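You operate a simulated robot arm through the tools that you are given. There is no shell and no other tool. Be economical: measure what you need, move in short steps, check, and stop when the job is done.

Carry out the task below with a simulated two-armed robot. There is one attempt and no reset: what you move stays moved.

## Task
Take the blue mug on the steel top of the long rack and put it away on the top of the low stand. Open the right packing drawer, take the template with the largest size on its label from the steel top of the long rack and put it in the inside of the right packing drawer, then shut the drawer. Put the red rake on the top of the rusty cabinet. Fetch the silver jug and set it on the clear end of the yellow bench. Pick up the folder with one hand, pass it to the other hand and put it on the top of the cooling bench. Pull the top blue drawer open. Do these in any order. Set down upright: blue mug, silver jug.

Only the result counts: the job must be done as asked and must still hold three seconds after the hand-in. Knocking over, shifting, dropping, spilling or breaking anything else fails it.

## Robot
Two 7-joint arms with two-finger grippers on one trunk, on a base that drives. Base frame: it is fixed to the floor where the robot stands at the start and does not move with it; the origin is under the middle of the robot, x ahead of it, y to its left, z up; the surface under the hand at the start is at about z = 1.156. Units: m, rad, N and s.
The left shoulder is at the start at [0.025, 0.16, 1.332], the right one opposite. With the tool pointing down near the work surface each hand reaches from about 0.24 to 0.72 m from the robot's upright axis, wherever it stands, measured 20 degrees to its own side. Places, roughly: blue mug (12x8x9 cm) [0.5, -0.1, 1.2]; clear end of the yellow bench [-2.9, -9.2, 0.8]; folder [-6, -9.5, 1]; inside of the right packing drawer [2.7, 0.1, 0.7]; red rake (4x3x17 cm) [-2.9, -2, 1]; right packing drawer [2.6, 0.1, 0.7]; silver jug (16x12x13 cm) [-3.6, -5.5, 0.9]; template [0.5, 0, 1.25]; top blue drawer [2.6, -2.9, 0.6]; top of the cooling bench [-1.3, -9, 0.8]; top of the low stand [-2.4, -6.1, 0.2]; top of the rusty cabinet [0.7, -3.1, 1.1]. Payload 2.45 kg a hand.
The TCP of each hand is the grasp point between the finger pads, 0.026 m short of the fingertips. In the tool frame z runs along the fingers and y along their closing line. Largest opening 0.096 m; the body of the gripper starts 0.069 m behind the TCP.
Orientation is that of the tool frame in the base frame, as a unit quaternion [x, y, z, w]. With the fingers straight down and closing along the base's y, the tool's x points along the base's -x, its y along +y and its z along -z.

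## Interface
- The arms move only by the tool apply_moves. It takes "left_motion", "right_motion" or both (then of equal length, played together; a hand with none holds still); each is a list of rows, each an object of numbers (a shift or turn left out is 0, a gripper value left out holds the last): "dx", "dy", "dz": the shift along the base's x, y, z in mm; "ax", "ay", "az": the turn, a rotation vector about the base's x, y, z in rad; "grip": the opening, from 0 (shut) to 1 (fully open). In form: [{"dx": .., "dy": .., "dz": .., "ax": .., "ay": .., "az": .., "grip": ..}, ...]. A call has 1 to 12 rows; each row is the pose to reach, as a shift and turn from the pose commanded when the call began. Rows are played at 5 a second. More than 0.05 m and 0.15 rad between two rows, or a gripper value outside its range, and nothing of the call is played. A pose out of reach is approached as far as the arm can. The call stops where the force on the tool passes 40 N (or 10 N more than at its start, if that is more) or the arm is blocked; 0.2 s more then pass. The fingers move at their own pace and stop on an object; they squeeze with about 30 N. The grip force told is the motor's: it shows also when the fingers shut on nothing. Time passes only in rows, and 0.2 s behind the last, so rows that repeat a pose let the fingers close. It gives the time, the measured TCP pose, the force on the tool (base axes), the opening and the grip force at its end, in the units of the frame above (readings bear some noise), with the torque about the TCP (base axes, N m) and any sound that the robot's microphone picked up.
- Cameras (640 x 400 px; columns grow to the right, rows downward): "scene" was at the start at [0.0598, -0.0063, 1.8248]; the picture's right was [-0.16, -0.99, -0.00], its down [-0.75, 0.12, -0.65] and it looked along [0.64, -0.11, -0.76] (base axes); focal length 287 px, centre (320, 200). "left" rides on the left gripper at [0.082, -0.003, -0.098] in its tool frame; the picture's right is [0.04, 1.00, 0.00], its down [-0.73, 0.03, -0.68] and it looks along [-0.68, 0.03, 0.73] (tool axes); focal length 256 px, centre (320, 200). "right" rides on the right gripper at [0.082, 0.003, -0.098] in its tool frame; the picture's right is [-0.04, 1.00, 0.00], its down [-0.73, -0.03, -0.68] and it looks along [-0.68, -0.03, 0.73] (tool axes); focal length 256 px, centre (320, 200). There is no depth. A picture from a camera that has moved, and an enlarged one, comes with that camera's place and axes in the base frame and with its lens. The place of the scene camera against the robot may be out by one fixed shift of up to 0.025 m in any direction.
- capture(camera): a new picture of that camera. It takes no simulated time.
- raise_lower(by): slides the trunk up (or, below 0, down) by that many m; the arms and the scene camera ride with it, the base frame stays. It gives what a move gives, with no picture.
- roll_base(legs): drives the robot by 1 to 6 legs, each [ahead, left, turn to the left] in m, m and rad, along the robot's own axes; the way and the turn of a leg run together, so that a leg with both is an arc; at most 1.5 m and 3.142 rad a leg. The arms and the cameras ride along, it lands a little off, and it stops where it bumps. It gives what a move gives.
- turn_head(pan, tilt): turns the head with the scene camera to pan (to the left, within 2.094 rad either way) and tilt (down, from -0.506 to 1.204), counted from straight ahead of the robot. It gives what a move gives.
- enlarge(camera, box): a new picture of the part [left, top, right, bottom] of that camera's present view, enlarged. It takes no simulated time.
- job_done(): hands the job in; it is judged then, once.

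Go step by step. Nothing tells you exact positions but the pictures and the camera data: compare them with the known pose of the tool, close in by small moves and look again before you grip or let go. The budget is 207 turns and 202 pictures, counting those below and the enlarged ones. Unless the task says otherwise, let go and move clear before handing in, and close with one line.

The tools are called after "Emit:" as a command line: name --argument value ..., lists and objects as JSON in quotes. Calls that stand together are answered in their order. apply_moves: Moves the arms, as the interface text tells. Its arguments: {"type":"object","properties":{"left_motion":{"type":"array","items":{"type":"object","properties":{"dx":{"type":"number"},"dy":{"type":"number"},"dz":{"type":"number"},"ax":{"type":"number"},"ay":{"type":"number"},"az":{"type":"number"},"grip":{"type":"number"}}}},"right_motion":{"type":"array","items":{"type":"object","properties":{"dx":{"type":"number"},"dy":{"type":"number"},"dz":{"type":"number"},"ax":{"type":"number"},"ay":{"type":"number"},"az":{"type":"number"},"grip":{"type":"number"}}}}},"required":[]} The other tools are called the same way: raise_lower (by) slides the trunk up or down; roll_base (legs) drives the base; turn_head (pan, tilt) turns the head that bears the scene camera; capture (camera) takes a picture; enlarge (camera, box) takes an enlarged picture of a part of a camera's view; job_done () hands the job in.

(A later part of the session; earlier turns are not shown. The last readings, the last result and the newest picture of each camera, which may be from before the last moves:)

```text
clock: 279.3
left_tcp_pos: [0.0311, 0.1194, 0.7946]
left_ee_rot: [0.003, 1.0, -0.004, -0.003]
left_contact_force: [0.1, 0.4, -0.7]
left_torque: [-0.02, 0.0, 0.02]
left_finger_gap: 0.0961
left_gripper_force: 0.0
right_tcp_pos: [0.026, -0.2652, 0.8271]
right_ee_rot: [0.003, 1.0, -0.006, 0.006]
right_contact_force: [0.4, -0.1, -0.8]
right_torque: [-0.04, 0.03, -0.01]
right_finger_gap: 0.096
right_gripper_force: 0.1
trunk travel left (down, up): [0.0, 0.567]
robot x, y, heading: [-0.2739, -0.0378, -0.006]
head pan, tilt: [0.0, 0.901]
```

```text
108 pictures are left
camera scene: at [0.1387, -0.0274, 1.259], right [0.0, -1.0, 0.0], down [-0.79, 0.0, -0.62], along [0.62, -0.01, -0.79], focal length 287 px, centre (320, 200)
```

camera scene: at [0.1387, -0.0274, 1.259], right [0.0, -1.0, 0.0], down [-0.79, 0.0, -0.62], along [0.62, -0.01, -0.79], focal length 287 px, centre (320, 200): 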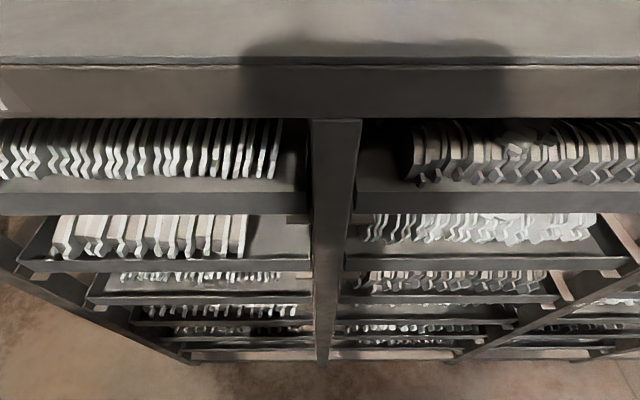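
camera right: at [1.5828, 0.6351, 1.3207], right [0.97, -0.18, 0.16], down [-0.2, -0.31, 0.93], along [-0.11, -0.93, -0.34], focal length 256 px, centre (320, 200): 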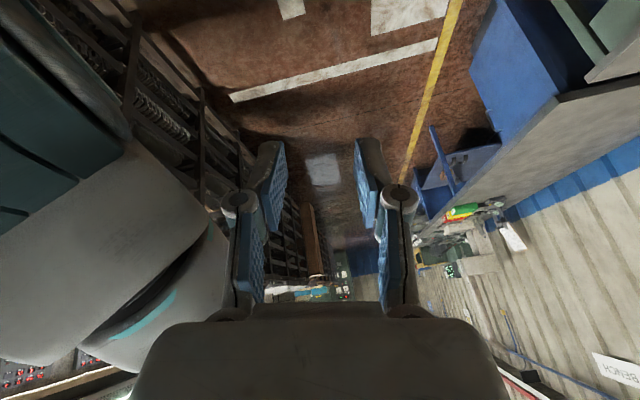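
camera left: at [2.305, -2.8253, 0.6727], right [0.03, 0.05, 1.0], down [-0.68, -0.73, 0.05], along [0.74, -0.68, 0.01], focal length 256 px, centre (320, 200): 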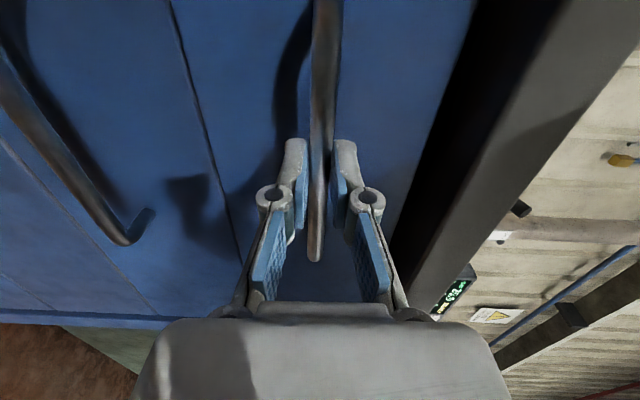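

Emit:
raise_lower --by 0.4

Emit:
raise_lower --by 0.1

Emit:
apply_moves --left_motion '[{"dz": 40}, {"dz": 80}, {"dz": 100}, {"dz": 100}]' --right_motion '[{"dz": 40}, {"dz": 80}, {"dz": 100}, {"dz": 100}]'

Emit:
roll_base --legs '[[0.12, 0, 0], [0.12, 0, 0]]'

Emit:
capture --camera "scene"

Emit:
capture --camera "left"

```text
clock: 283.1
left_tcp_pos: [0.029, 0.1169, 1.1975]
left_ee_rot: [0.002, 1.0, -0.002, -0.002]
left_contact_force: [-0.1, 0.7, -0.1]
left_torque: [-0.01, 0.03, 0.03]
left_finger_gap: 0.0958
left_gripper_force: 0.0
right_tcp_pos: [0.0228, -0.2674, 1.2284]
right_ee_rot: [0.003, 1.0, -0.005, 0.007]
right_contact_force: [0.1, 0.1, -1.0]
right_torque: [-0.06, 0.0, 0.01]
right_finger_gap: 0.096
right_gripper_force: 0.0
trunk travel left (down, up): [-0.4, 0.167]
robot x, y, heading: [-0.2756, -0.0388, -0.001]
head pan, tilt: [0.0, 0.901]
```

```text
clock: 284.4
left_tcp_pos: [0.0285, 0.116, 1.297]
left_ee_rot: [0.002, 1.0, -0.002, -0.001]
left_contact_force: [0.2, 0.0, -0.5]
left_torque: [-0.01, -0.01, -0.04]
left_finger_gap: 0.0959
left_gripper_force: 0.1
right_tcp_pos: [0.0231, -0.2676, 1.328]
right_ee_rot: [0.003, 1.0, -0.005, 0.008]
right_contact_force: [0.4, 0.5, -0.9]
right_torque: [-0.03, 0.0, 0.0]
right_finger_gap: 0.096
right_gripper_force: 0.1
trunk travel left (down, up): [-0.5, 0.067]
robot x, y, heading: [-0.2763, -0.0405, -0.009]
head pan, tilt: [0.0, 0.901]
```

```text
clock: 285.4
left_tcp_pos: [0.0296, 0.1173, 1.3991]
left_ee_rot: [0.004, 1.0, -0.003, -0.002]
left_contact_force: [0.0, 0.1, -0.4]
left_torque: [-0.01, 0.0, -0.01]
left_finger_gap: 0.0962
left_gripper_force: 0.1
right_tcp_pos: [0.0241, -0.2668, 1.428]
right_ee_rot: [0.004, 1.0, -0.005, 0.008]
right_contact_force: [-0.1, -0.6, -0.1]
right_torque: [0.0, 0.02, 0.0]
right_finger_gap: 0.0961
right_gripper_force: 0.1
trunk travel left (down, up): [-0.5, 0.067]
robot x, y, heading: [-0.2765, -0.0356, -0.003]
head pan, tilt: [0.0, 0.901]
```

```text
clock: 287.5
left_tcp_pos: [0.2669, 0.1158, 1.3989]
left_ee_rot: [0.001, 1.0, -0.002, -0.002]
left_contact_force: [-0.5, -0.1, 0.5]
left_torque: [-0.04, 0.02, -0.02]
left_finger_gap: 0.096
left_gripper_force: 0.2
right_tcp_pos: [0.2635, -0.2679, 1.4279]
right_ee_rot: [0.003, 1.0, -0.005, 0.009]
right_contact_force: [-0.9, -0.8, 0.1]
right_torque: [0.03, 0.01, -0.03]
right_finger_gap: 0.0959
right_gripper_force: 0.1
trunk travel left (down, up): [-0.5, 0.067]
robot x, y, heading: [-0.0359, -0.0395, -0.0]
head pan, tilt: [0.0, 0.901]
```

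```text
107 pictures are left
camera scene: at [0.0166, -0.0316, 1.822], right [0.0, -1.0, 0.0], down [-0.78, 0.0, -0.62], along [0.62, 0.0, -0.78], focal length 287 px, centre (320, 200)
```

scene: 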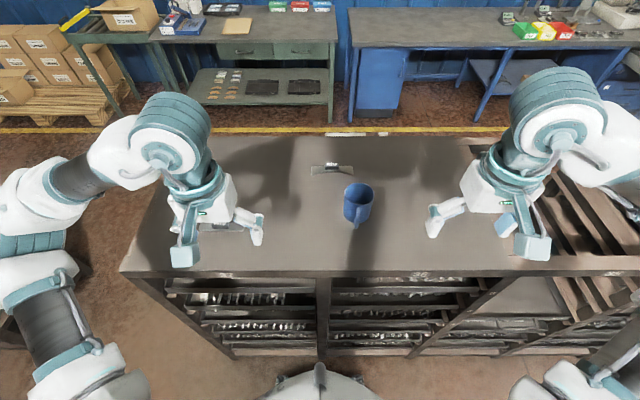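

```text
106 pictures are left
camera left: at [0.1857, 0.1132, 1.4961], right [-0.04, 1.0, -0.01], down [0.73, 0.03, 0.68], along [0.68, 0.02, -0.74], focal length 256 px, centre (320, 200)
```

left: 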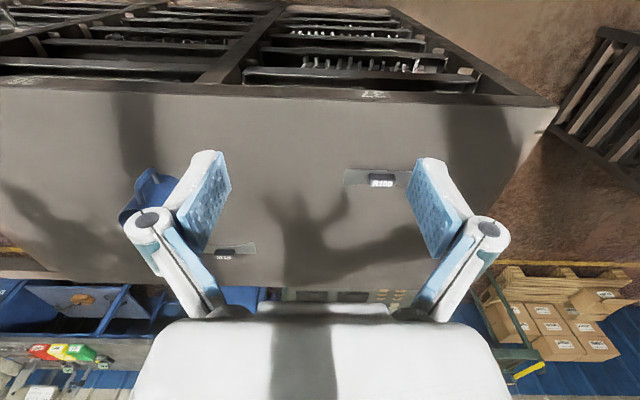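

Emit:
apply_moves --right_motion '[{"dx": 35, "dy": 30}, {"dx": 70, "dy": 60}, {"dx": 105, "dy": 90}, {"dx": 140, "dy": 120}, {"dx": 160, "dy": 125}, {"dx": 160, "dy": 125}]'

Emit:
capture --camera "right"

```text
clock: 288.9
left_tcp_pos: [0.2695, 0.118, 1.3979]
left_ee_rot: [0.002, 1.0, -0.003, -0.001]
left_contact_force: [-0.5, -0.2, -0.4]
left_torque: [-0.01, -0.01, -0.03]
left_finger_gap: 0.0962
left_gripper_force: 0.1
right_tcp_pos: [0.4256, -0.1422, 1.4301]
right_ee_rot: [0.003, 1.0, -0.006, 0.009]
right_contact_force: [-0.2, -0.1, -0.1]
right_torque: [0.0, 0.05, -0.03]
right_finger_gap: 0.0964
right_gripper_force: 0.0
trunk travel left (down, up): [-0.5, 0.067]
robot x, y, heading: [-0.0339, -0.0417, -0.008]
head pan, tilt: [0.0, 0.901]
```

```text
105 pictures are left
camera right: at [0.3418, -0.1381, 1.5258], right [0.04, 1.0, -0.01], down [0.72, -0.03, 0.69], along [0.69, -0.04, -0.72], focal length 256 px, centre (320, 200)
```

right: 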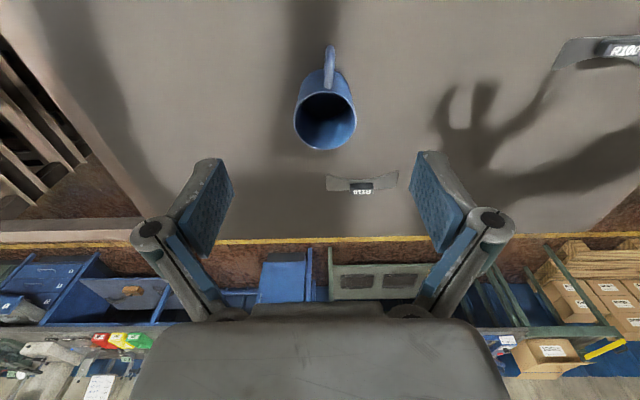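

Emit:
apply_moves --right_motion '[{"dx": 30, "dz": -30}, {"dx": 58, "dz": -60}, {"dx": 58, "dz": -100}, {"dx": 58, "dy": 1, "dz": -135}, {"dx": 58, "dy": 1, "dz": -135}]'

Emit:
capture --camera "right"

Emit:
enlarge --camera "scene" --box '[280, 120, 440, 250]'

```text
clock: 290.1
left_tcp_pos: [0.2702, 0.117, 1.3983]
left_ee_rot: [0.002, 1.0, -0.003, -0.002]
left_contact_force: [0.6, -0.1, 0.0]
left_torque: [-0.01, -0.02, 0.01]
left_finger_gap: 0.096
left_gripper_force: 0.1
right_tcp_pos: [0.4841, -0.1404, 1.2928]
right_ee_rot: [0.002, 1.0, -0.005, 0.009]
right_contact_force: [0.0, -0.2, 0.2]
right_torque: [0.02, 0.02, -0.01]
right_finger_gap: 0.0957
right_gripper_force: 0.1
trunk travel left (down, up): [-0.5, 0.067]
robot x, y, heading: [-0.0355, -0.0381, -0.004]
head pan, tilt: [0.0, 0.901]
```

```text
104 pictures are left
camera right: at [0.4001, -0.1364, 1.3895], right [0.05, 1.0, -0.01], down [0.72, -0.03, 0.69], along [0.69, -0.04, -0.72], focal length 256 px, centre (320, 200)
```

right: 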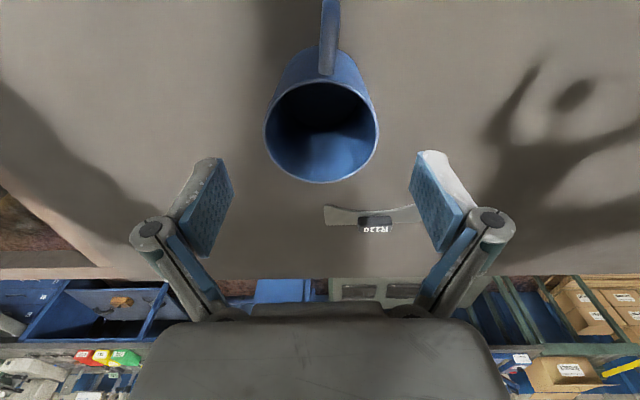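

```text
3.08 times, centred on (360, 185) of scene
camera zoom: at [0.0254, -0.0304, 1.8217], right [0.0, -1.0, 0.0], down [-0.79, 0.0, -0.62], along [0.62, 0.0, -0.79], focal length 883 px, centre (197, 246)
```

zoom: 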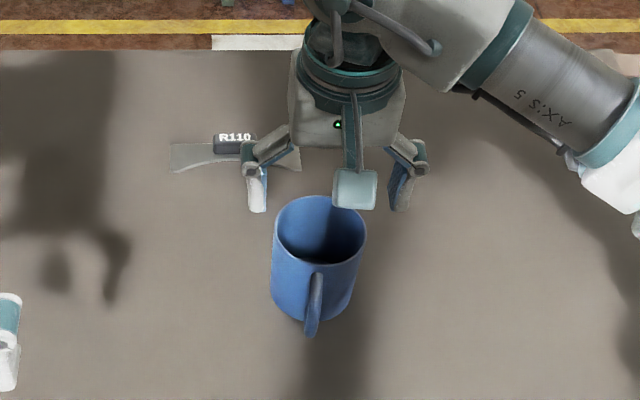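

Emit:
apply_moves --right_motion '[{"dx": -5, "dz": -25}, {"dx": -5, "dz": -55}, {"dx": -5, "dz": -80}, {"dx": -5, "dz": -80}]'

Emit:
capture --camera "right"

Emit:
apply_moves --right_motion '[{"grip": 0}, {"grip": 0}, {"grip": 0}, {"grip": 0}, {"dz": 15}, {"dz": 30}]'

Emit:
capture --camera "right"

```text
clock: 291.1
left_tcp_pos: [0.2689, 0.1178, 1.3988]
left_ee_rot: [0.001, 1.0, -0.004, -0.001]
left_contact_force: [0.1, -0.1, 0.0]
left_torque: [0.02, -0.01, -0.02]
left_finger_gap: 0.0959
left_gripper_force: 0.0
right_tcp_pos: [0.4761, -0.1411, 1.2118]
right_ee_rot: [0.002, 1.0, -0.005, 0.009]
right_contact_force: [0.5, -0.3, 0.7]
right_torque: [0.01, 0.04, -0.01]
right_finger_gap: 0.0959
right_gripper_force: 0.1
trunk travel left (down, up): [-0.5, 0.067]
robot x, y, heading: [-0.0348, -0.0342, -0.004]
head pan, tilt: [0.0, 0.901]
```

```text
102 pictures are left
camera right: at [0.3933, -0.1363, 1.3095], right [0.05, 1.0, -0.01], down [0.72, -0.03, 0.69], along [0.69, -0.04, -0.72], focal length 256 px, centre (320, 200)
```

right: 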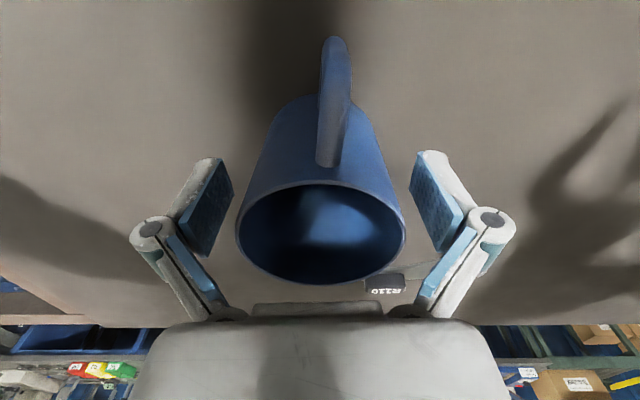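

```text
clock: 292.5
left_tcp_pos: [0.2681, 0.118, 1.399]
left_ee_rot: [0.002, 1.0, -0.003, -0.002]
left_contact_force: [-0.6, 0.5, 0.4]
left_torque: [0.01, -0.02, -0.01]
left_finger_gap: 0.0958
left_gripper_force: 0.1
right_tcp_pos: [0.4774, -0.1396, 1.2441]
right_ee_rot: [0.003, 1.0, -0.005, 0.008]
right_contact_force: [1.0, -0.6, -0.3]
right_torque: [0.0, 0.05, -0.02]
right_finger_gap: 0.0708
right_gripper_force: 29.9
trunk travel left (down, up): [-0.5, 0.067]
robot x, y, heading: [-0.038, -0.0353, -0.006]
head pan, tilt: [0.0, 0.901]
```

```text
101 pictures are left
camera right: at [0.3944, -0.136, 1.34], right [0.05, 1.0, -0.01], down [0.72, -0.03, 0.69], along [0.69, -0.04, -0.72], focal length 256 px, centre (320, 200)
```

right: 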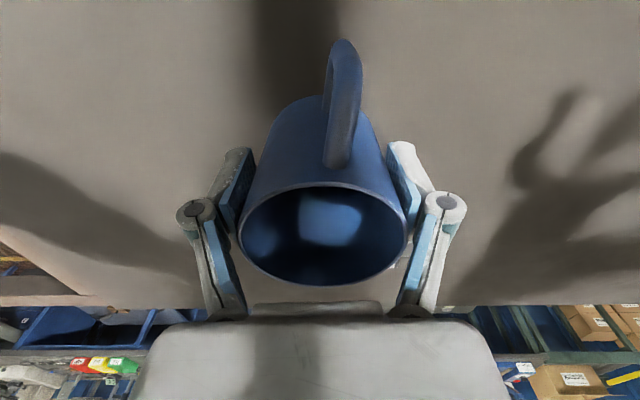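

Mug gripped and lifted. I raise it, bring it in, back off gently and lower the trunk for driving.

Emit:
apply_moves --right_motion '[{"dz": 40}, {"dz": 80}, {"dz": 120}, {"dz": 150}, {"dx": -40, "dy": -10, "dz": 150}, {"dx": -80, "dy": -20, "dz": 150}, {"dx": -120, "dy": -40, "dz": 150}, {"dx": -160, "dy": -60, "dz": 150}, {"dx": -180, "dy": -80, "dz": 150}]'

Emit:
roll_base --legs '[[-0.12, 0, 0], [-0.12, 0, 0], [-0.12, 0, 0]]'

Emit:
raise_lower --by -0.4

Emit:
turn_head --pan -1.3 --tilt 0.5

Emit:
capture --camera "scene"

Emit:
capture --camera "right"

```text
clock: 294.5
left_tcp_pos: [0.2683, 0.1177, 1.3998]
left_ee_rot: [0.002, 1.0, -0.003, 0.0]
left_contact_force: [-0.3, 0.5, -1.2]
left_torque: [0.0, -0.04, -0.03]
left_finger_gap: 0.0959
left_gripper_force: 0.1
right_tcp_pos: [0.2957, -0.225, 1.3945]
right_ee_rot: [0.003, 1.0, -0.004, 0.009]
right_contact_force: [0.1, -0.3, -1.0]
right_torque: [0.01, -0.01, 0.03]
right_finger_gap: 0.0707
right_gripper_force: 29.9
trunk travel left (down, up): [-0.5, 0.067]
robot x, y, heading: [-0.0337, -0.0359, -0.004]
head pan, tilt: [0.0, 0.901]
```

```text
clock: 297.4
left_tcp_pos: [-0.0881, 0.1172, 1.3981]
left_ee_rot: [0.002, 1.0, -0.003, -0.002]
left_contact_force: [-0.4, 0.3, 0.3]
left_torque: [0.01, 0.01, 0.01]
left_finger_gap: 0.0958
left_gripper_force: 0.0
right_tcp_pos: [-0.0608, -0.2212, 1.3939]
right_ee_rot: [0.002, 1.0, -0.005, 0.008]
right_contact_force: [-0.5, -0.5, -1.2]
right_torque: [-0.02, 0.02, -0.02]
right_finger_gap: 0.0705
right_gripper_force: 30.0
trunk travel left (down, up): [-0.5, 0.067]
robot x, y, heading: [-0.3917, -0.0346, 0.002]
head pan, tilt: [0.0, 0.901]
```

```text
clock: 301.3
left_tcp_pos: [-0.0976, 0.117, 1.0013]
left_ee_rot: [0.002, 1.0, -0.002, 0.0]
left_contact_force: [0.0, -0.2, 0.3]
left_torque: [0.01, -0.01, 0.0]
left_finger_gap: 0.096
left_gripper_force: 0.0
right_tcp_pos: [-0.0698, -0.2221, 0.9958]
right_ee_rot: [0.002, 1.0, -0.006, 0.011]
right_contact_force: [0.1, 0.3, -1.4]
right_torque: [-0.06, -0.02, 0.02]
right_finger_gap: 0.0702
right_gripper_force: 30.3
trunk travel left (down, up): [-0.1, 0.467]
robot x, y, heading: [-0.3972, -0.0382, -0.004]
head pan, tilt: [0.0, 0.901]
```

```text
clock: 302.7
left_tcp_pos: [-0.0966, 0.1184, 1.0015]
left_ee_rot: [0.002, 1.0, -0.002, 0.001]
left_contact_force: [-0.2, -0.6, 0.5]
left_torque: [0.03, 0.01, 0.01]
left_finger_gap: 0.096
left_gripper_force: 0.1
right_tcp_pos: [-0.0681, -0.2227, 0.9966]
right_ee_rot: [0.003, 1.0, -0.006, 0.011]
right_contact_force: [-0.3, -0.3, -1.1]
right_torque: [0.0, 0.03, -0.01]
right_finger_gap: 0.0702
right_gripper_force: 29.9
trunk travel left (down, up): [-0.1, 0.467]
robot x, y, heading: [-0.3933, -0.0386, -0.005]
head pan, tilt: [-1.3, 0.499]
```

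```text
100 pictures are left
camera scene: at [-0.1598, -0.1181, 1.4335], right [-0.96, -0.27, 0.0], down [-0.13, 0.46, -0.88], along [0.23, -0.85, -0.48], focal length 287 px, centre (320, 200)
```

scene: 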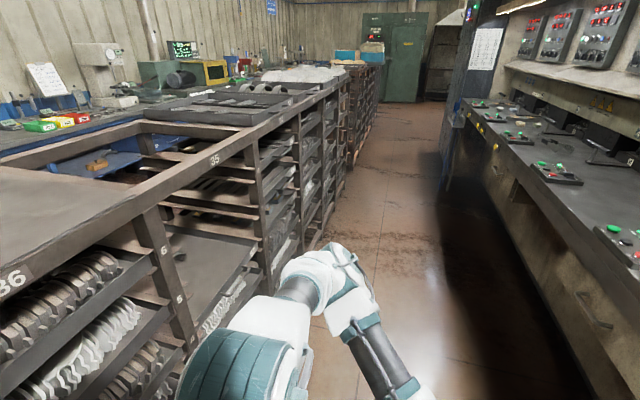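

```text
99 pictures are left
camera right: at [-0.1517, -0.2186, 1.0919], right [0.05, 1.0, -0.01], down [0.72, -0.03, 0.69], along [0.69, -0.04, -0.72], focal length 256 px, centre (320, 200)
```

right: 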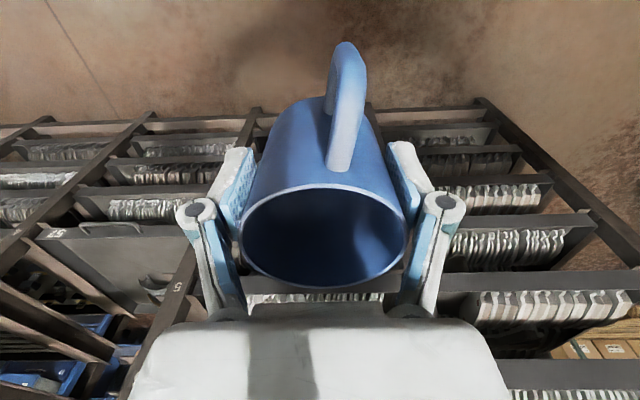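

Emit:
roll_base --legs '[[0, -1.0, 0], [0, -1.0, 0], [0, -1.0, 0], [0, -1.0, 0]]'

Emit:
capture --camera "scene"

Emit:
turn_head --pan -2.05 --tilt 0.4

Emit:
capture --camera "scene"

```text
clock: 322.3
left_tcp_pos: [-0.046, -3.8607, 0.9973]
left_ee_rot: [-0.019, 1.0, -0.009, 0.001]
left_contact_force: [0.7, 0.6, 0.0]
left_torque: [-0.05, 0.01, -0.01]
left_finger_gap: 0.0959
left_gripper_force: 0.0
right_tcp_pos: [-0.0059, -4.2003, 0.9976]
right_ee_rot: [-0.019, 1.0, -0.011, 0.012]
right_contact_force: [-0.2, 0.5, -1.5]
right_torque: [-0.02, -0.03, 0.0]
right_finger_gap: 0.0699
right_gripper_force: 29.7
trunk travel left (down, up): [-0.1, 0.467]
robot x, y, heading: [-0.3411, -4.0412, 0.037]
head pan, tilt: [-1.3, 0.499]
```

```text
98 pictures are left
camera scene: at [-0.1001, -4.0985, 1.4343], right [-0.95, -0.3, 0.01], down [-0.15, 0.45, -0.88], along [0.26, -0.84, -0.47], focal length 287 px, centre (320, 200)
```

scene: 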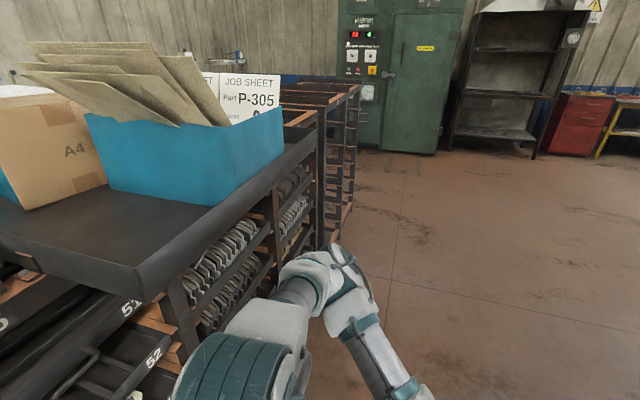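

```text
clock: 323.4
left_tcp_pos: [-0.0499, -3.8707, 1.0009]
left_ee_rot: [-0.019, 1.0, -0.003, 0.003]
left_contact_force: [-0.3, 0.4, -0.6]
left_torque: [0.0, -0.01, -0.03]
left_finger_gap: 0.0958
left_gripper_force: 0.0
right_tcp_pos: [-0.0088, -4.2102, 0.9983]
right_ee_rot: [-0.018, 1.0, -0.006, 0.014]
right_contact_force: [0.2, 0.1, -1.2]
right_torque: [-0.01, 0.05, 0.0]
right_finger_gap: 0.0695
right_gripper_force: 30.0
trunk travel left (down, up): [-0.1, 0.467]
robot x, y, heading: [-0.3399, -4.0391, 0.033]
head pan, tilt: [-2.051, 0.4]
```

```text
97 pictures are left
camera scene: at [-0.1668, -4.1057, 1.4432], right [-0.9, 0.43, 0.0], down [0.16, 0.35, -0.92], along [-0.4, -0.83, -0.39], focal length 287 px, centre (320, 200)
```

scene: 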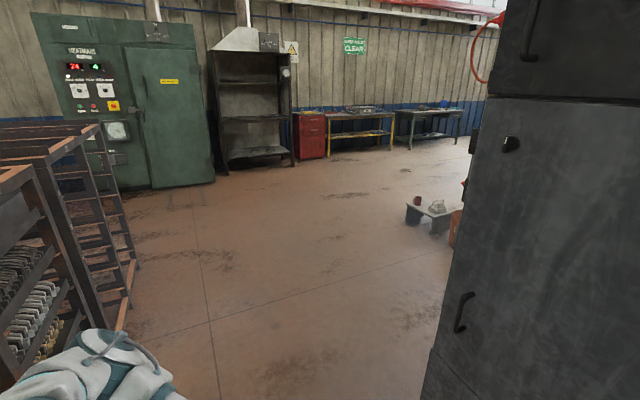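

I can see the low stand with a red cup and something white on it, the yellow bench and the grey bench with the folder beyond. I drive clear of the racks and turn toward the stand.

Emit:
roll_base --legs '[[0, -0.6, 0], [0, -0.6, 0], [0, 0, -1.4], [0, 0, -1.33]]'

Emit:
turn_head --pan 0.0 --tilt 0.5

Emit:
capture --camera "scene"

```text
clock: 336.5
left_tcp_pos: [-0.4785, -5.5231, 1.0005]
left_ee_rot: [0.972, 0.236, -0.004, -0.004]
left_contact_force: [1.1, 0.1, 0.2]
left_torque: [-0.05, 0.01, 0.02]
left_finger_gap: 0.096
left_gripper_force: 0.0
right_tcp_pos: [-0.6597, -5.2337, 0.9985]
right_ee_rot: [0.972, 0.236, -0.013, -0.003]
right_contact_force: [0.0, -0.4, -1.2]
right_torque: [0.03, 0.02, 0.0]
right_finger_gap: 0.0691
right_gripper_force: 29.7
trunk travel left (down, up): [-0.1, 0.467]
robot x, y, heading: [-0.2908, -5.2474, -2.664]
head pan, tilt: [-2.051, 0.4]
```

```text
clock: 338.5
left_tcp_pos: [-0.4751, -5.5212, 1.0028]
left_ee_rot: [0.972, 0.237, -0.005, -0.003]
left_contact_force: [0.4, 0.7, 1.3]
left_torque: [-0.03, 0.01, -0.03]
left_finger_gap: 0.0962
left_gripper_force: 0.0
right_tcp_pos: [-0.6563, -5.2318, 0.998]
right_ee_rot: [0.972, 0.236, -0.016, -0.003]
right_contact_force: [-0.2, -0.8, -1.0]
right_torque: [0.01, 0.0, 0.01]
right_finger_gap: 0.0694
right_gripper_force: 30.4
trunk travel left (down, up): [-0.1, 0.467]
robot x, y, heading: [-0.2884, -5.2475, -2.665]
head pan, tilt: [0.0, 0.499]
```

```text
96 pictures are left
camera scene: at [-0.5667, -5.3786, 1.4332], right [-0.46, 0.89, 0.0], down [0.43, 0.22, -0.88], along [-0.78, -0.4, -0.48], focal length 287 px, centre (320, 200)
```

scene: 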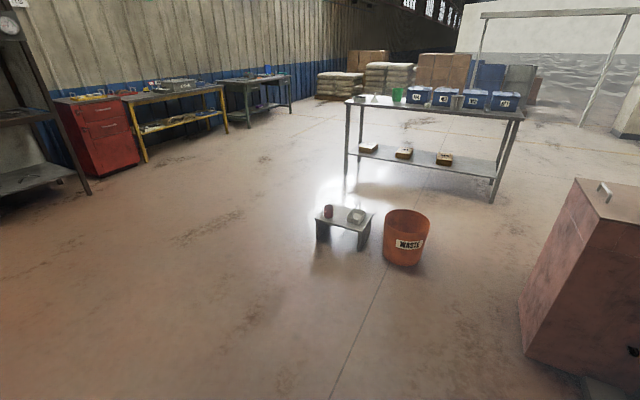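

Emit:
enlarge --camera "scene" --box '[290, 180, 450, 280]'

Emit:
enlarge --camera "scene" --box '[330, 60, 540, 200]'

Emit:
enlarge --camera "scene" --box '[100, 60, 310, 170]'

```text
4.00 times, centred on (370, 230) of scene
camera zoom: at [-0.5667, -5.3786, 1.4332], right [-0.46, 0.89, 0.0], down [0.43, 0.22, -0.88], along [-0.78, -0.4, -0.48], focal length 1148 px, centre (120, 80)
```

zoom: 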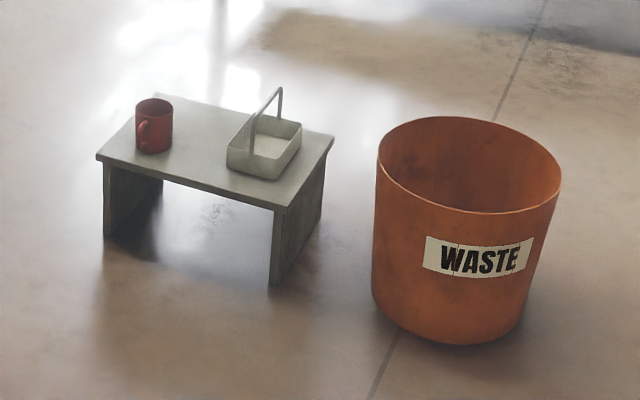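

```text
2.86 times, centred on (435, 130) of scene
camera zoom: at [-0.5667, -5.3786, 1.4332], right [-0.46, 0.89, 0.0], down [0.43, 0.22, -0.88], along [-0.78, -0.4, -0.48], focal length 820 px, centre (-9, 400)
```

zoom: 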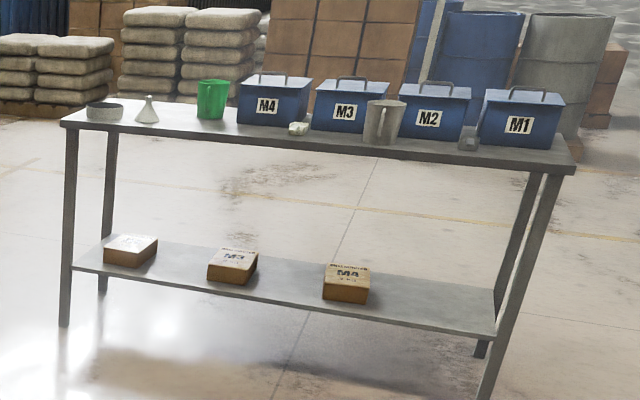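

```text
3.05 times, centred on (205, 115) of scene
camera zoom: at [-0.5667, -5.3786, 1.4332], right [-0.46, 0.89, 0.0], down [0.43, 0.22, -0.88], along [-0.78, -0.4, -0.48], focal length 875 px, centre (670, 459)
```

zoom: 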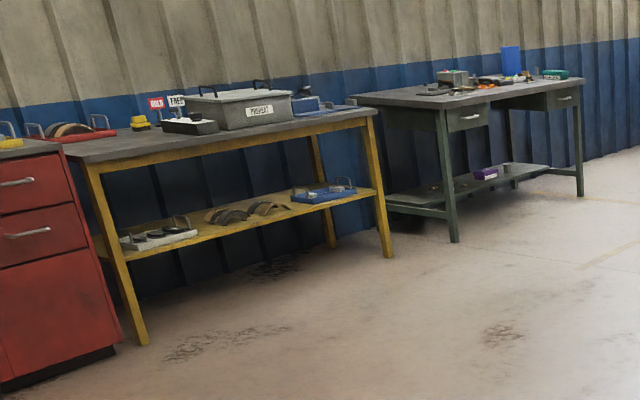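

The stand spans x −2.56…−2.26, y −6.30…−5.91, with the red cup at (−2.34,−6.21) and a basket at (−2.42,−6.01); the free spot is near (−2.47,−6.18). I approach it from the −y side.

Emit:
roll_base --legs '[[0.694, 0.57, 0], [0.694, 0.57, 0], [0, 0, -1.05], [0, 0, -1.0]]'

Emit:
roll_base --legs '[[0, 0.7, 0], [0, 0.72, 0]]'

Emit:
turn_head --pan 0.0 --tilt 0.9

Emit:
capture --camera "scene"

Emit:
capture --camera "right"

```text
clock: 352.7
left_tcp_pos: [-1.1766, -6.6038, 1.0025]
left_ee_rot: [0.711, -0.703, 0.001, -0.007]
left_contact_force: [1.0, 0.1, -0.6]
left_torque: [0.0, -0.02, 0.02]
left_finger_gap: 0.0962
left_gripper_force: 0.0
right_tcp_pos: [-0.8359, -6.5723, 0.9993]
right_ee_rot: [0.71, -0.704, -0.005, -0.015]
right_contact_force: [0.7, -0.1, -1.4]
right_torque: [-0.03, 0.0, 0.01]
right_finger_gap: 0.0689
right_gripper_force: 30.3
trunk travel left (down, up): [-0.1, 0.467]
robot x, y, heading: [-1.0104, -6.8962, 1.583]
head pan, tilt: [0.0, 0.499]
```

```text
clock: 360.1
left_tcp_pos: [-2.6022, -6.605, 1.0024]
left_ee_rot: [-0.706, 0.708, 0.0, 0.009]
left_contact_force: [-0.3, -0.5, -0.5]
left_torque: [0.01, 0.01, 0.04]
left_finger_gap: 0.0958
left_gripper_force: 0.1
right_tcp_pos: [-2.2622, -6.5802, 1.0015]
right_ee_rot: [-0.704, 0.71, 0.005, 0.019]
right_contact_force: [-0.3, 0.2, -2.2]
right_torque: [0.01, -0.03, -0.02]
right_finger_gap: 0.0687
right_gripper_force: 29.5
trunk travel left (down, up): [-0.1, 0.467]
robot x, y, heading: [-2.4414, -6.8956, 1.56]
head pan, tilt: [0.0, 0.499]
```

```text
clock: 361.0
left_tcp_pos: [-2.6006, -6.6083, 1.0049]
left_ee_rot: [-0.705, 0.709, 0.002, 0.01]
left_contact_force: [0.4, -0.5, -0.8]
left_torque: [0.0, -0.01, -0.01]
left_finger_gap: 0.096
left_gripper_force: 0.1
right_tcp_pos: [-2.2606, -6.583, 1.0024]
right_ee_rot: [-0.704, 0.71, 0.008, 0.02]
right_contact_force: [-0.1, -0.1, -0.8]
right_torque: [-0.02, 0.01, 0.0]
right_finger_gap: 0.0688
right_gripper_force: 30.0
trunk travel left (down, up): [-0.1, 0.467]
robot x, y, heading: [-2.4443, -6.8896, 1.566]
head pan, tilt: [0.0, 0.901]
```

```text
92 pictures are left
camera scene: at [-2.4455, -6.5943, 1.3995], right [1.0, -0.01, 0.0], down [-0.01, -0.79, -0.62], along [0.0, 0.62, -0.79], focal length 287 px, centre (320, 200)
```

scene: 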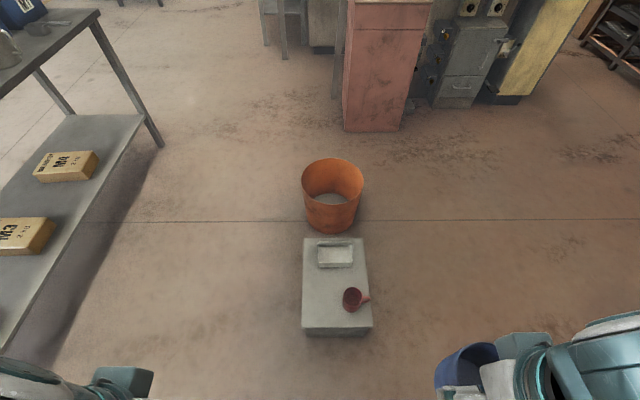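

```text
91 pictures are left
camera right: at [-2.2649, -6.6694, 1.0972], right [-1.0, 0.05, -0.01], down [0.02, 0.71, 0.71], along [0.04, 0.71, -0.71], focal length 256 px, centre (320, 200)
```

right: 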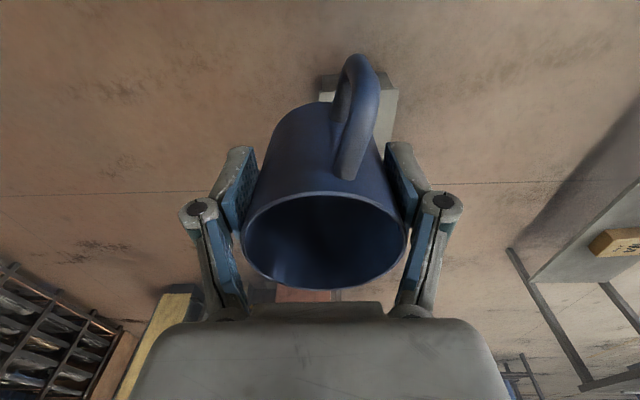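

Emit:
roll_base --legs '[[0.15, 0, 0]]'

Emit:
raise_lower --by -0.1

Emit:
apply_moves --left_motion '[{"dx": -30}, {"dx": -60}, {"dx": -90}, {"dx": -120}, {"dx": -150}, {"dx": -180}, {"dx": -180}, {"dx": -180}]' --right_motion '[{"dx": -25, "dy": 32}, {"dx": -50, "dy": 64}, {"dx": -75, "dy": 96}, {"dx": -100, "dy": 128}, {"dx": -125, "dy": 160}, {"dx": -150, "dy": 192}, {"dx": -175, "dy": 224}, {"dx": -195, "dy": 250}]'

Emit:
capture --camera "right"

Emit:
capture --camera "scene"

```text
clock: 362.3
left_tcp_pos: [-2.5989, -6.4617, 1.005]
left_ee_rot: [-0.706, 0.708, 0.002, 0.008]
left_contact_force: [0.0, 0.6, -0.4]
left_torque: [-0.03, -0.02, 0.0]
left_finger_gap: 0.0961
left_gripper_force: 0.1
right_tcp_pos: [-2.2588, -6.4353, 1.002]
right_ee_rot: [-0.705, 0.709, 0.009, 0.018]
right_contact_force: [0.3, 0.6, -1.2]
right_torque: [-0.04, 0.02, 0.01]
right_finger_gap: 0.0686
right_gripper_force: 29.9
trunk travel left (down, up): [-0.1, 0.467]
robot x, y, heading: [-2.4402, -6.7486, 1.565]
head pan, tilt: [0.0, 0.901]
```

```text
clock: 363.6
left_tcp_pos: [-2.5992, -6.4679, 0.9059]
left_ee_rot: [-0.706, 0.708, 0.005, 0.011]
left_contact_force: [-0.3, -0.1, 1.2]
left_torque: [0.05, -0.02, -0.01]
left_finger_gap: 0.0961
left_gripper_force: 0.0
right_tcp_pos: [-2.2582, -6.4414, 0.9053]
right_ee_rot: [-0.705, 0.709, 0.011, 0.021]
right_contact_force: [0.1, -0.7, -0.7]
right_torque: [0.05, 0.0, 0.01]
right_finger_gap: 0.0686
right_gripper_force: 30.1
trunk travel left (down, up): [0.0, 0.567]
robot x, y, heading: [-2.4387, -6.7435, 1.566]
head pan, tilt: [0.0, 0.901]
```

```text
clock: 365.4
left_tcp_pos: [-2.727, -6.4579, 0.8695]
left_ee_rot: [-0.706, 0.709, 0.003, 0.011]
left_contact_force: [0.6, -0.2, 0.1]
left_torque: [-0.02, -0.02, 0.0]
left_finger_gap: 0.0962
left_gripper_force: 0.0
left hand out of reach, approached as far as the arm can: row 4, 5, 6, 7, 8
right_tcp_pos: [-2.4537, -6.1898, 0.9015]
right_ee_rot: [-0.705, 0.709, 0.008, 0.021]
right_contact_force: [0.1, 0.5, -1.9]
right_torque: [-0.04, 0.01, 0.01]
right_finger_gap: 0.0684
right_gripper_force: 30.2
trunk travel left (down, up): [0.0, 0.567]
robot x, y, heading: [-2.4401, -6.7467, 1.557]
head pan, tilt: [0.0, 0.901]
```

```text
90 pictures are left
camera right: at [-2.4586, -6.2757, 0.9964], right [-1.0, 0.05, -0.01], down [0.02, 0.7, 0.71], along [0.04, 0.71, -0.7], focal length 256 px, centre (320, 200)
```

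right: 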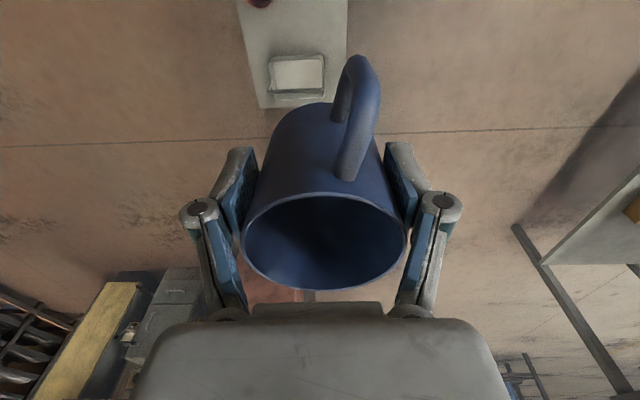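

```text
89 pictures are left
camera scene: at [-2.4469, -6.3179, 1.2585], right [1.0, -0.01, 0.0], down [0.0, -0.79, -0.62], along [0.01, 0.62, -0.79], focal length 287 px, centre (320, 200)
```

scene: 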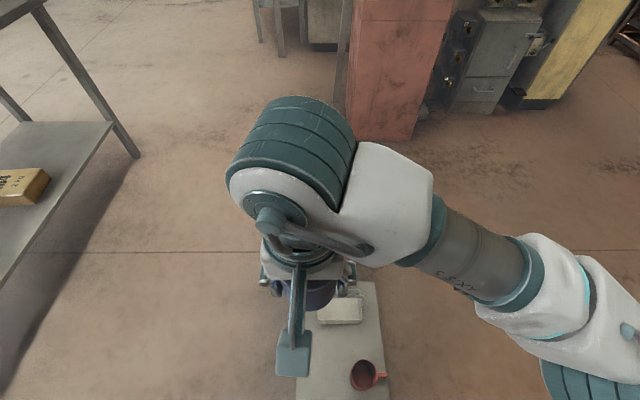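

Emit:
apply_moves --right_motion '[{"dx": 7, "dz": -50}, {"dx": 14, "dz": -100}, {"dx": 14, "dz": -150}, {"dx": 14, "dz": -200}, {"dx": 14, "dz": -250}, {"dx": 14, "dz": -300}, {"dx": 14, "dz": -350}, {"dx": 14, "dz": -400}, {"dx": 14, "dz": -450}, {"dx": 14, "dz": -500}, {"dx": 14, "dz": -540}, {"dx": 14, "dz": -560}]'

Emit:
capture --camera "right"

Emit:
capture --camera "scene"

```text
refused: row 1 steps farther than a row can; nothing moved
```

```text
88 pictures are left
camera right: at [-2.4586, -6.2757, 0.9964], right [-1.0, 0.05, -0.01], down [0.02, 0.7, 0.71], along [0.04, 0.71, -0.7], focal length 256 px, centre (320, 200)
```

right: 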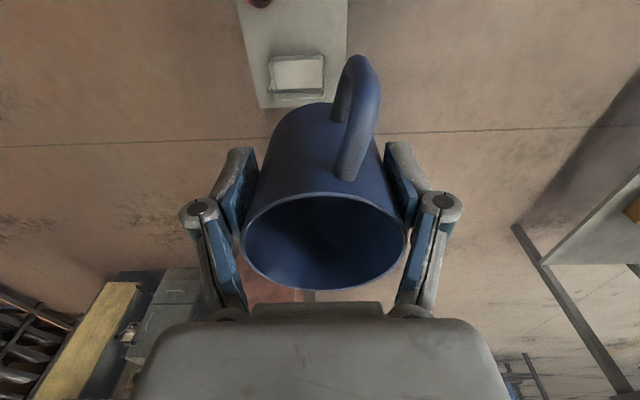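

```text
87 pictures are left
camera scene: at [-2.4469, -6.3179, 1.2585], right [1.0, -0.01, 0.0], down [0.0, -0.79, -0.62], along [0.01, 0.62, -0.79], focal length 287 px, centre (320, 200)
```

scene: 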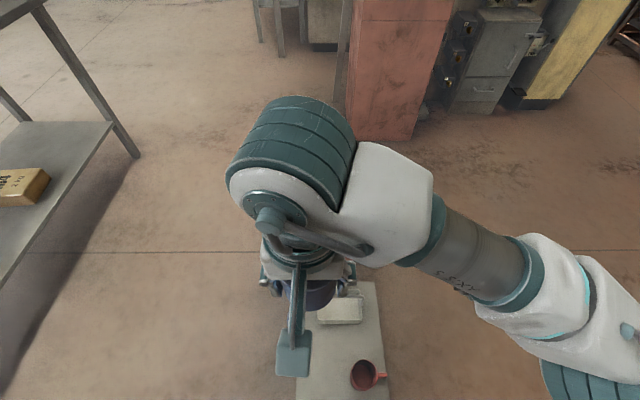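

Emit:
apply_moves --right_motion '[{"dx": 7, "dz": -40}, {"dx": 14, "dz": -80}, {"dx": 14, "dz": -128}, {"dx": 14, "dz": -176}, {"dx": 14, "dz": -224}, {"dx": 14, "dz": -272}, {"dx": 14, "dz": -320}, {"dx": 14, "dz": -368}, {"dx": 14, "dz": -416}, {"dx": 14, "dz": -464}, {"dx": 14, "dz": -510}, {"dx": 14, "dz": -550}]'

Emit:
capture --camera "right"

Emit:
capture --camera "scene"

```text
clock: 368.1
left_tcp_pos: [-2.7261, -6.4587, 0.8704]
left_ee_rot: [-0.706, 0.709, 0.005, 0.011]
left_contact_force: [0.2, -0.5, 0.8]
left_torque: [0.0, -0.01, -0.01]
left_finger_gap: 0.0959
left_gripper_force: 0.0
right_tcp_pos: [-2.4381, -6.1931, 0.3533]
right_ee_rot: [-0.705, 0.709, 0.009, 0.02]
right_contact_force: [1.3, 0.3, -1.3]
right_torque: [-0.03, 0.01, -0.01]
right_finger_gap: 0.0685
right_gripper_force: 29.8
trunk travel left (down, up): [0.0, 0.567]
robot x, y, heading: [-2.439, -6.7455, 1.571]
head pan, tilt: [0.0, 0.901]
```

```text
86 pictures are left
camera right: at [-2.4437, -6.2793, 0.4476], right [-1.0, 0.05, -0.01], down [0.02, 0.7, 0.71], along [0.04, 0.71, -0.7], focal length 256 px, centre (320, 200)
```

right: 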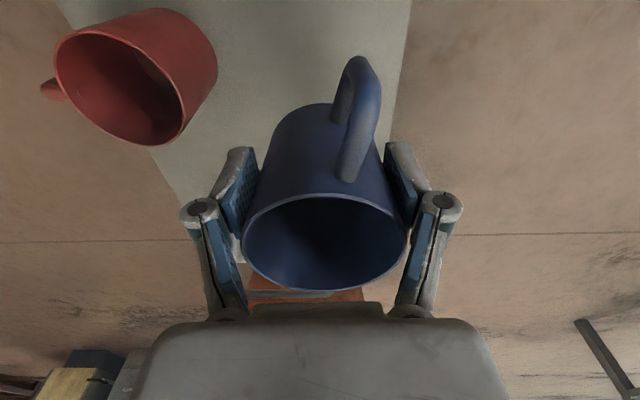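

```text
85 pictures are left
camera scene: at [-2.4458, -6.3178, 1.2584], right [1.0, -0.01, 0.0], down [0.0, -0.79, -0.62], along [0.0, 0.62, -0.79], focal length 287 px, centre (320, 200)
```

scene: 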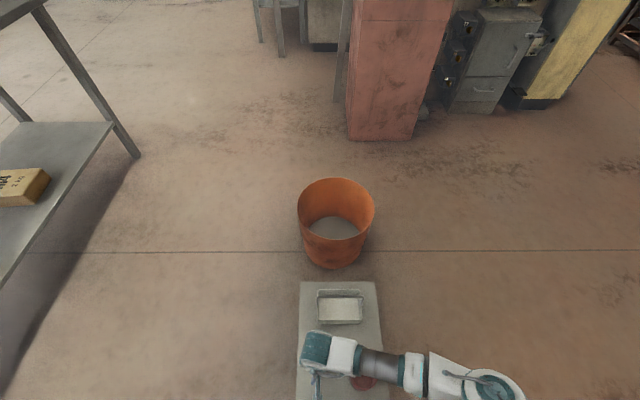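

Emit:
apply_moves --right_motion '[{"dz": -35}, {"dz": -65}, {"dz": -85}, {"dz": -92}, {"dz": -96}, {"dz": -100}, {"dz": -104}, {"dz": -104}]'

Emit:
capture --camera "right"

```text
clock: 369.9
left_tcp_pos: [-2.7271, -6.4591, 0.8706]
left_ee_rot: [-0.705, 0.709, 0.004, 0.012]
left_contact_force: [0.6, 0.6, -0.2]
left_torque: [0.0, -0.01, 0.0]
left_finger_gap: 0.096
left_gripper_force: 0.0
right_tcp_pos: [-2.4401, -6.1897, 0.2507]
right_ee_rot: [-0.705, 0.709, 0.011, 0.021]
right_contact_force: [-0.8, -0.4, 16.4]
right_torque: [0.22, 0.57, 0.11]
right_finger_gap: 0.0683
right_gripper_force: 29.7
trunk travel left (down, up): [0.0, 0.567]
robot x, y, heading: [-2.4419, -6.7474, 1.571]
head pan, tilt: [0.0, 0.901]
```

```text
84 pictures are left
camera right: at [-2.445, -6.2767, 0.3453], right [-1.0, 0.05, -0.01], down [0.02, 0.7, 0.71], along [0.04, 0.71, -0.7], focal length 256 px, centre (320, 200)
```

right: 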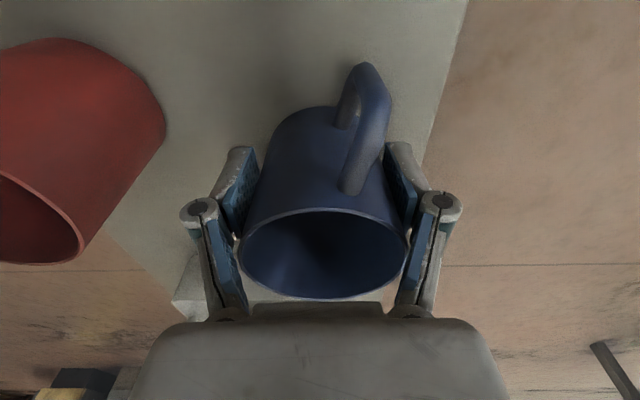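

Mug touches the stand. I release with a small opening and rise straight up.

Emit:
apply_moves --right_motion '[{"dz": 3, "grip": 0.84}, {"dz": 3}, {"dz": 3}, {"dz": 25}, {"dz": 60}, {"dz": 105}, {"dz": 150}, {"dz": 195}]'

Emit:
capture --camera "right"

```text
clock: 371.6
left_tcp_pos: [-2.7265, -6.4588, 0.8708]
left_ee_rot: [-0.706, 0.708, 0.004, 0.011]
left_contact_force: [-0.7, 0.3, -0.8]
left_torque: [0.0, 0.0, 0.0]
left_finger_gap: 0.0961
left_gripper_force: 0.0
right_tcp_pos: [-2.4408, -6.1902, 0.4434]
right_ee_rot: [-0.705, 0.709, 0.009, 0.021]
right_contact_force: [0.4, -0.2, 0.8]
right_torque: [0.01, -0.01, 0.01]
right_finger_gap: 0.0808
right_gripper_force: 0.1
trunk travel left (down, up): [0.0, 0.567]
robot x, y, heading: [-2.444, -6.7457, 1.562]
head pan, tilt: [0.0, 0.901]
```

```text
83 pictures are left
camera right: at [-2.4458, -6.2771, 0.5378], right [-1.0, 0.05, -0.01], down [0.02, 0.7, 0.71], along [0.04, 0.71, -0.7], focal length 256 px, centre (320, 200)
```

right: 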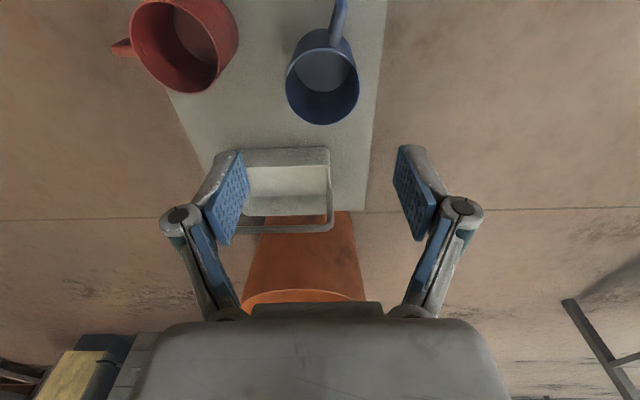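

The blue mug stands upright on the low stand. I lift and retract the right hand, back off, and go round to the steel table for the jug.

Emit:
apply_moves --right_motion '[{"dz": 45}, {"dz": 90}, {"dz": 135}, {"dz": 180}, {"dz": 225}, {"dz": 270}, {"dx": 20, "dy": -30, "dz": 305}, {"dx": 50, "dy": -60, "dz": 330}, {"dx": 80, "dy": -90, "dz": 355}, {"dx": 110, "dy": -120, "dz": 380}, {"dx": 140, "dy": -150, "dz": 405}, {"dx": 170, "dy": -180, "dz": 420}]'

Emit:
roll_base --legs '[[-0.4, 0, 0], [0, 0, 0.8], [0, 0, 0.77], [0.5, 0, 0]]'

Emit:
turn_head --pan -0.6 --tilt 0.6

Emit:
capture --camera "scene"

```text
refused: row 7 steps farther than a row can; nothing moved
```

```text
clock: 380.8
left_tcp_pos: [-3.2306, -7.4347, 0.8698]
left_ee_rot: [1.0, 0.003, -0.01, -0.005]
left_contact_force: [0.2, 0.3, 0.0]
left_torque: [-0.04, -0.01, 0.04]
left_finger_gap: 0.0958
left_gripper_force: 0.0
right_tcp_pos: [-3.5019, -7.1516, 0.4431]
right_ee_rot: [1.0, 0.001, -0.021, -0.008]
right_contact_force: [0.5, 0.6, 0.3]
right_torque: [-0.02, 0.0, 0.01]
right_finger_gap: 0.0807
right_gripper_force: 0.1
trunk travel left (down, up): [0.0, 0.567]
robot x, y, heading: [-2.946, -7.1474, -3.138]
head pan, tilt: [0.0, 0.901]
```

```text
clock: 381.8
left_tcp_pos: [-3.2253, -7.4336, 0.8719]
left_ee_rot: [1.0, 0.003, -0.013, -0.005]
left_contact_force: [0.2, 0.3, 0.1]
left_torque: [0.01, 0.0, 0.01]
left_finger_gap: 0.096
left_gripper_force: 0.0
right_tcp_pos: [-3.4989, -7.1518, 0.446]
right_ee_rot: [1.0, 0.002, -0.024, -0.006]
right_contact_force: [-0.1, -0.3, 0.3]
right_torque: [0.02, -0.02, 0.02]
right_finger_gap: 0.0806
right_gripper_force: 0.0
trunk travel left (down, up): [0.0, 0.567]
robot x, y, heading: [-2.9455, -7.1447, -3.138]
head pan, tilt: [-0.6, 0.6]
```

```text
82 pictures are left
camera scene: at [-3.3678, -7.0929, 1.2837], right [0.56, 0.83, 0.01], down [0.47, -0.32, -0.82], along [-0.68, 0.46, -0.57], focal length 287 px, centre (320, 200)
```

scene: 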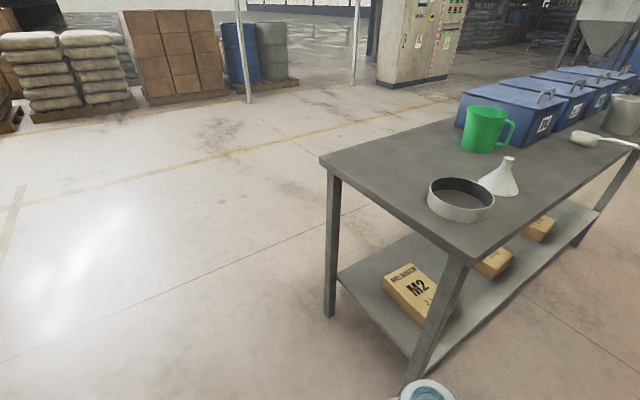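

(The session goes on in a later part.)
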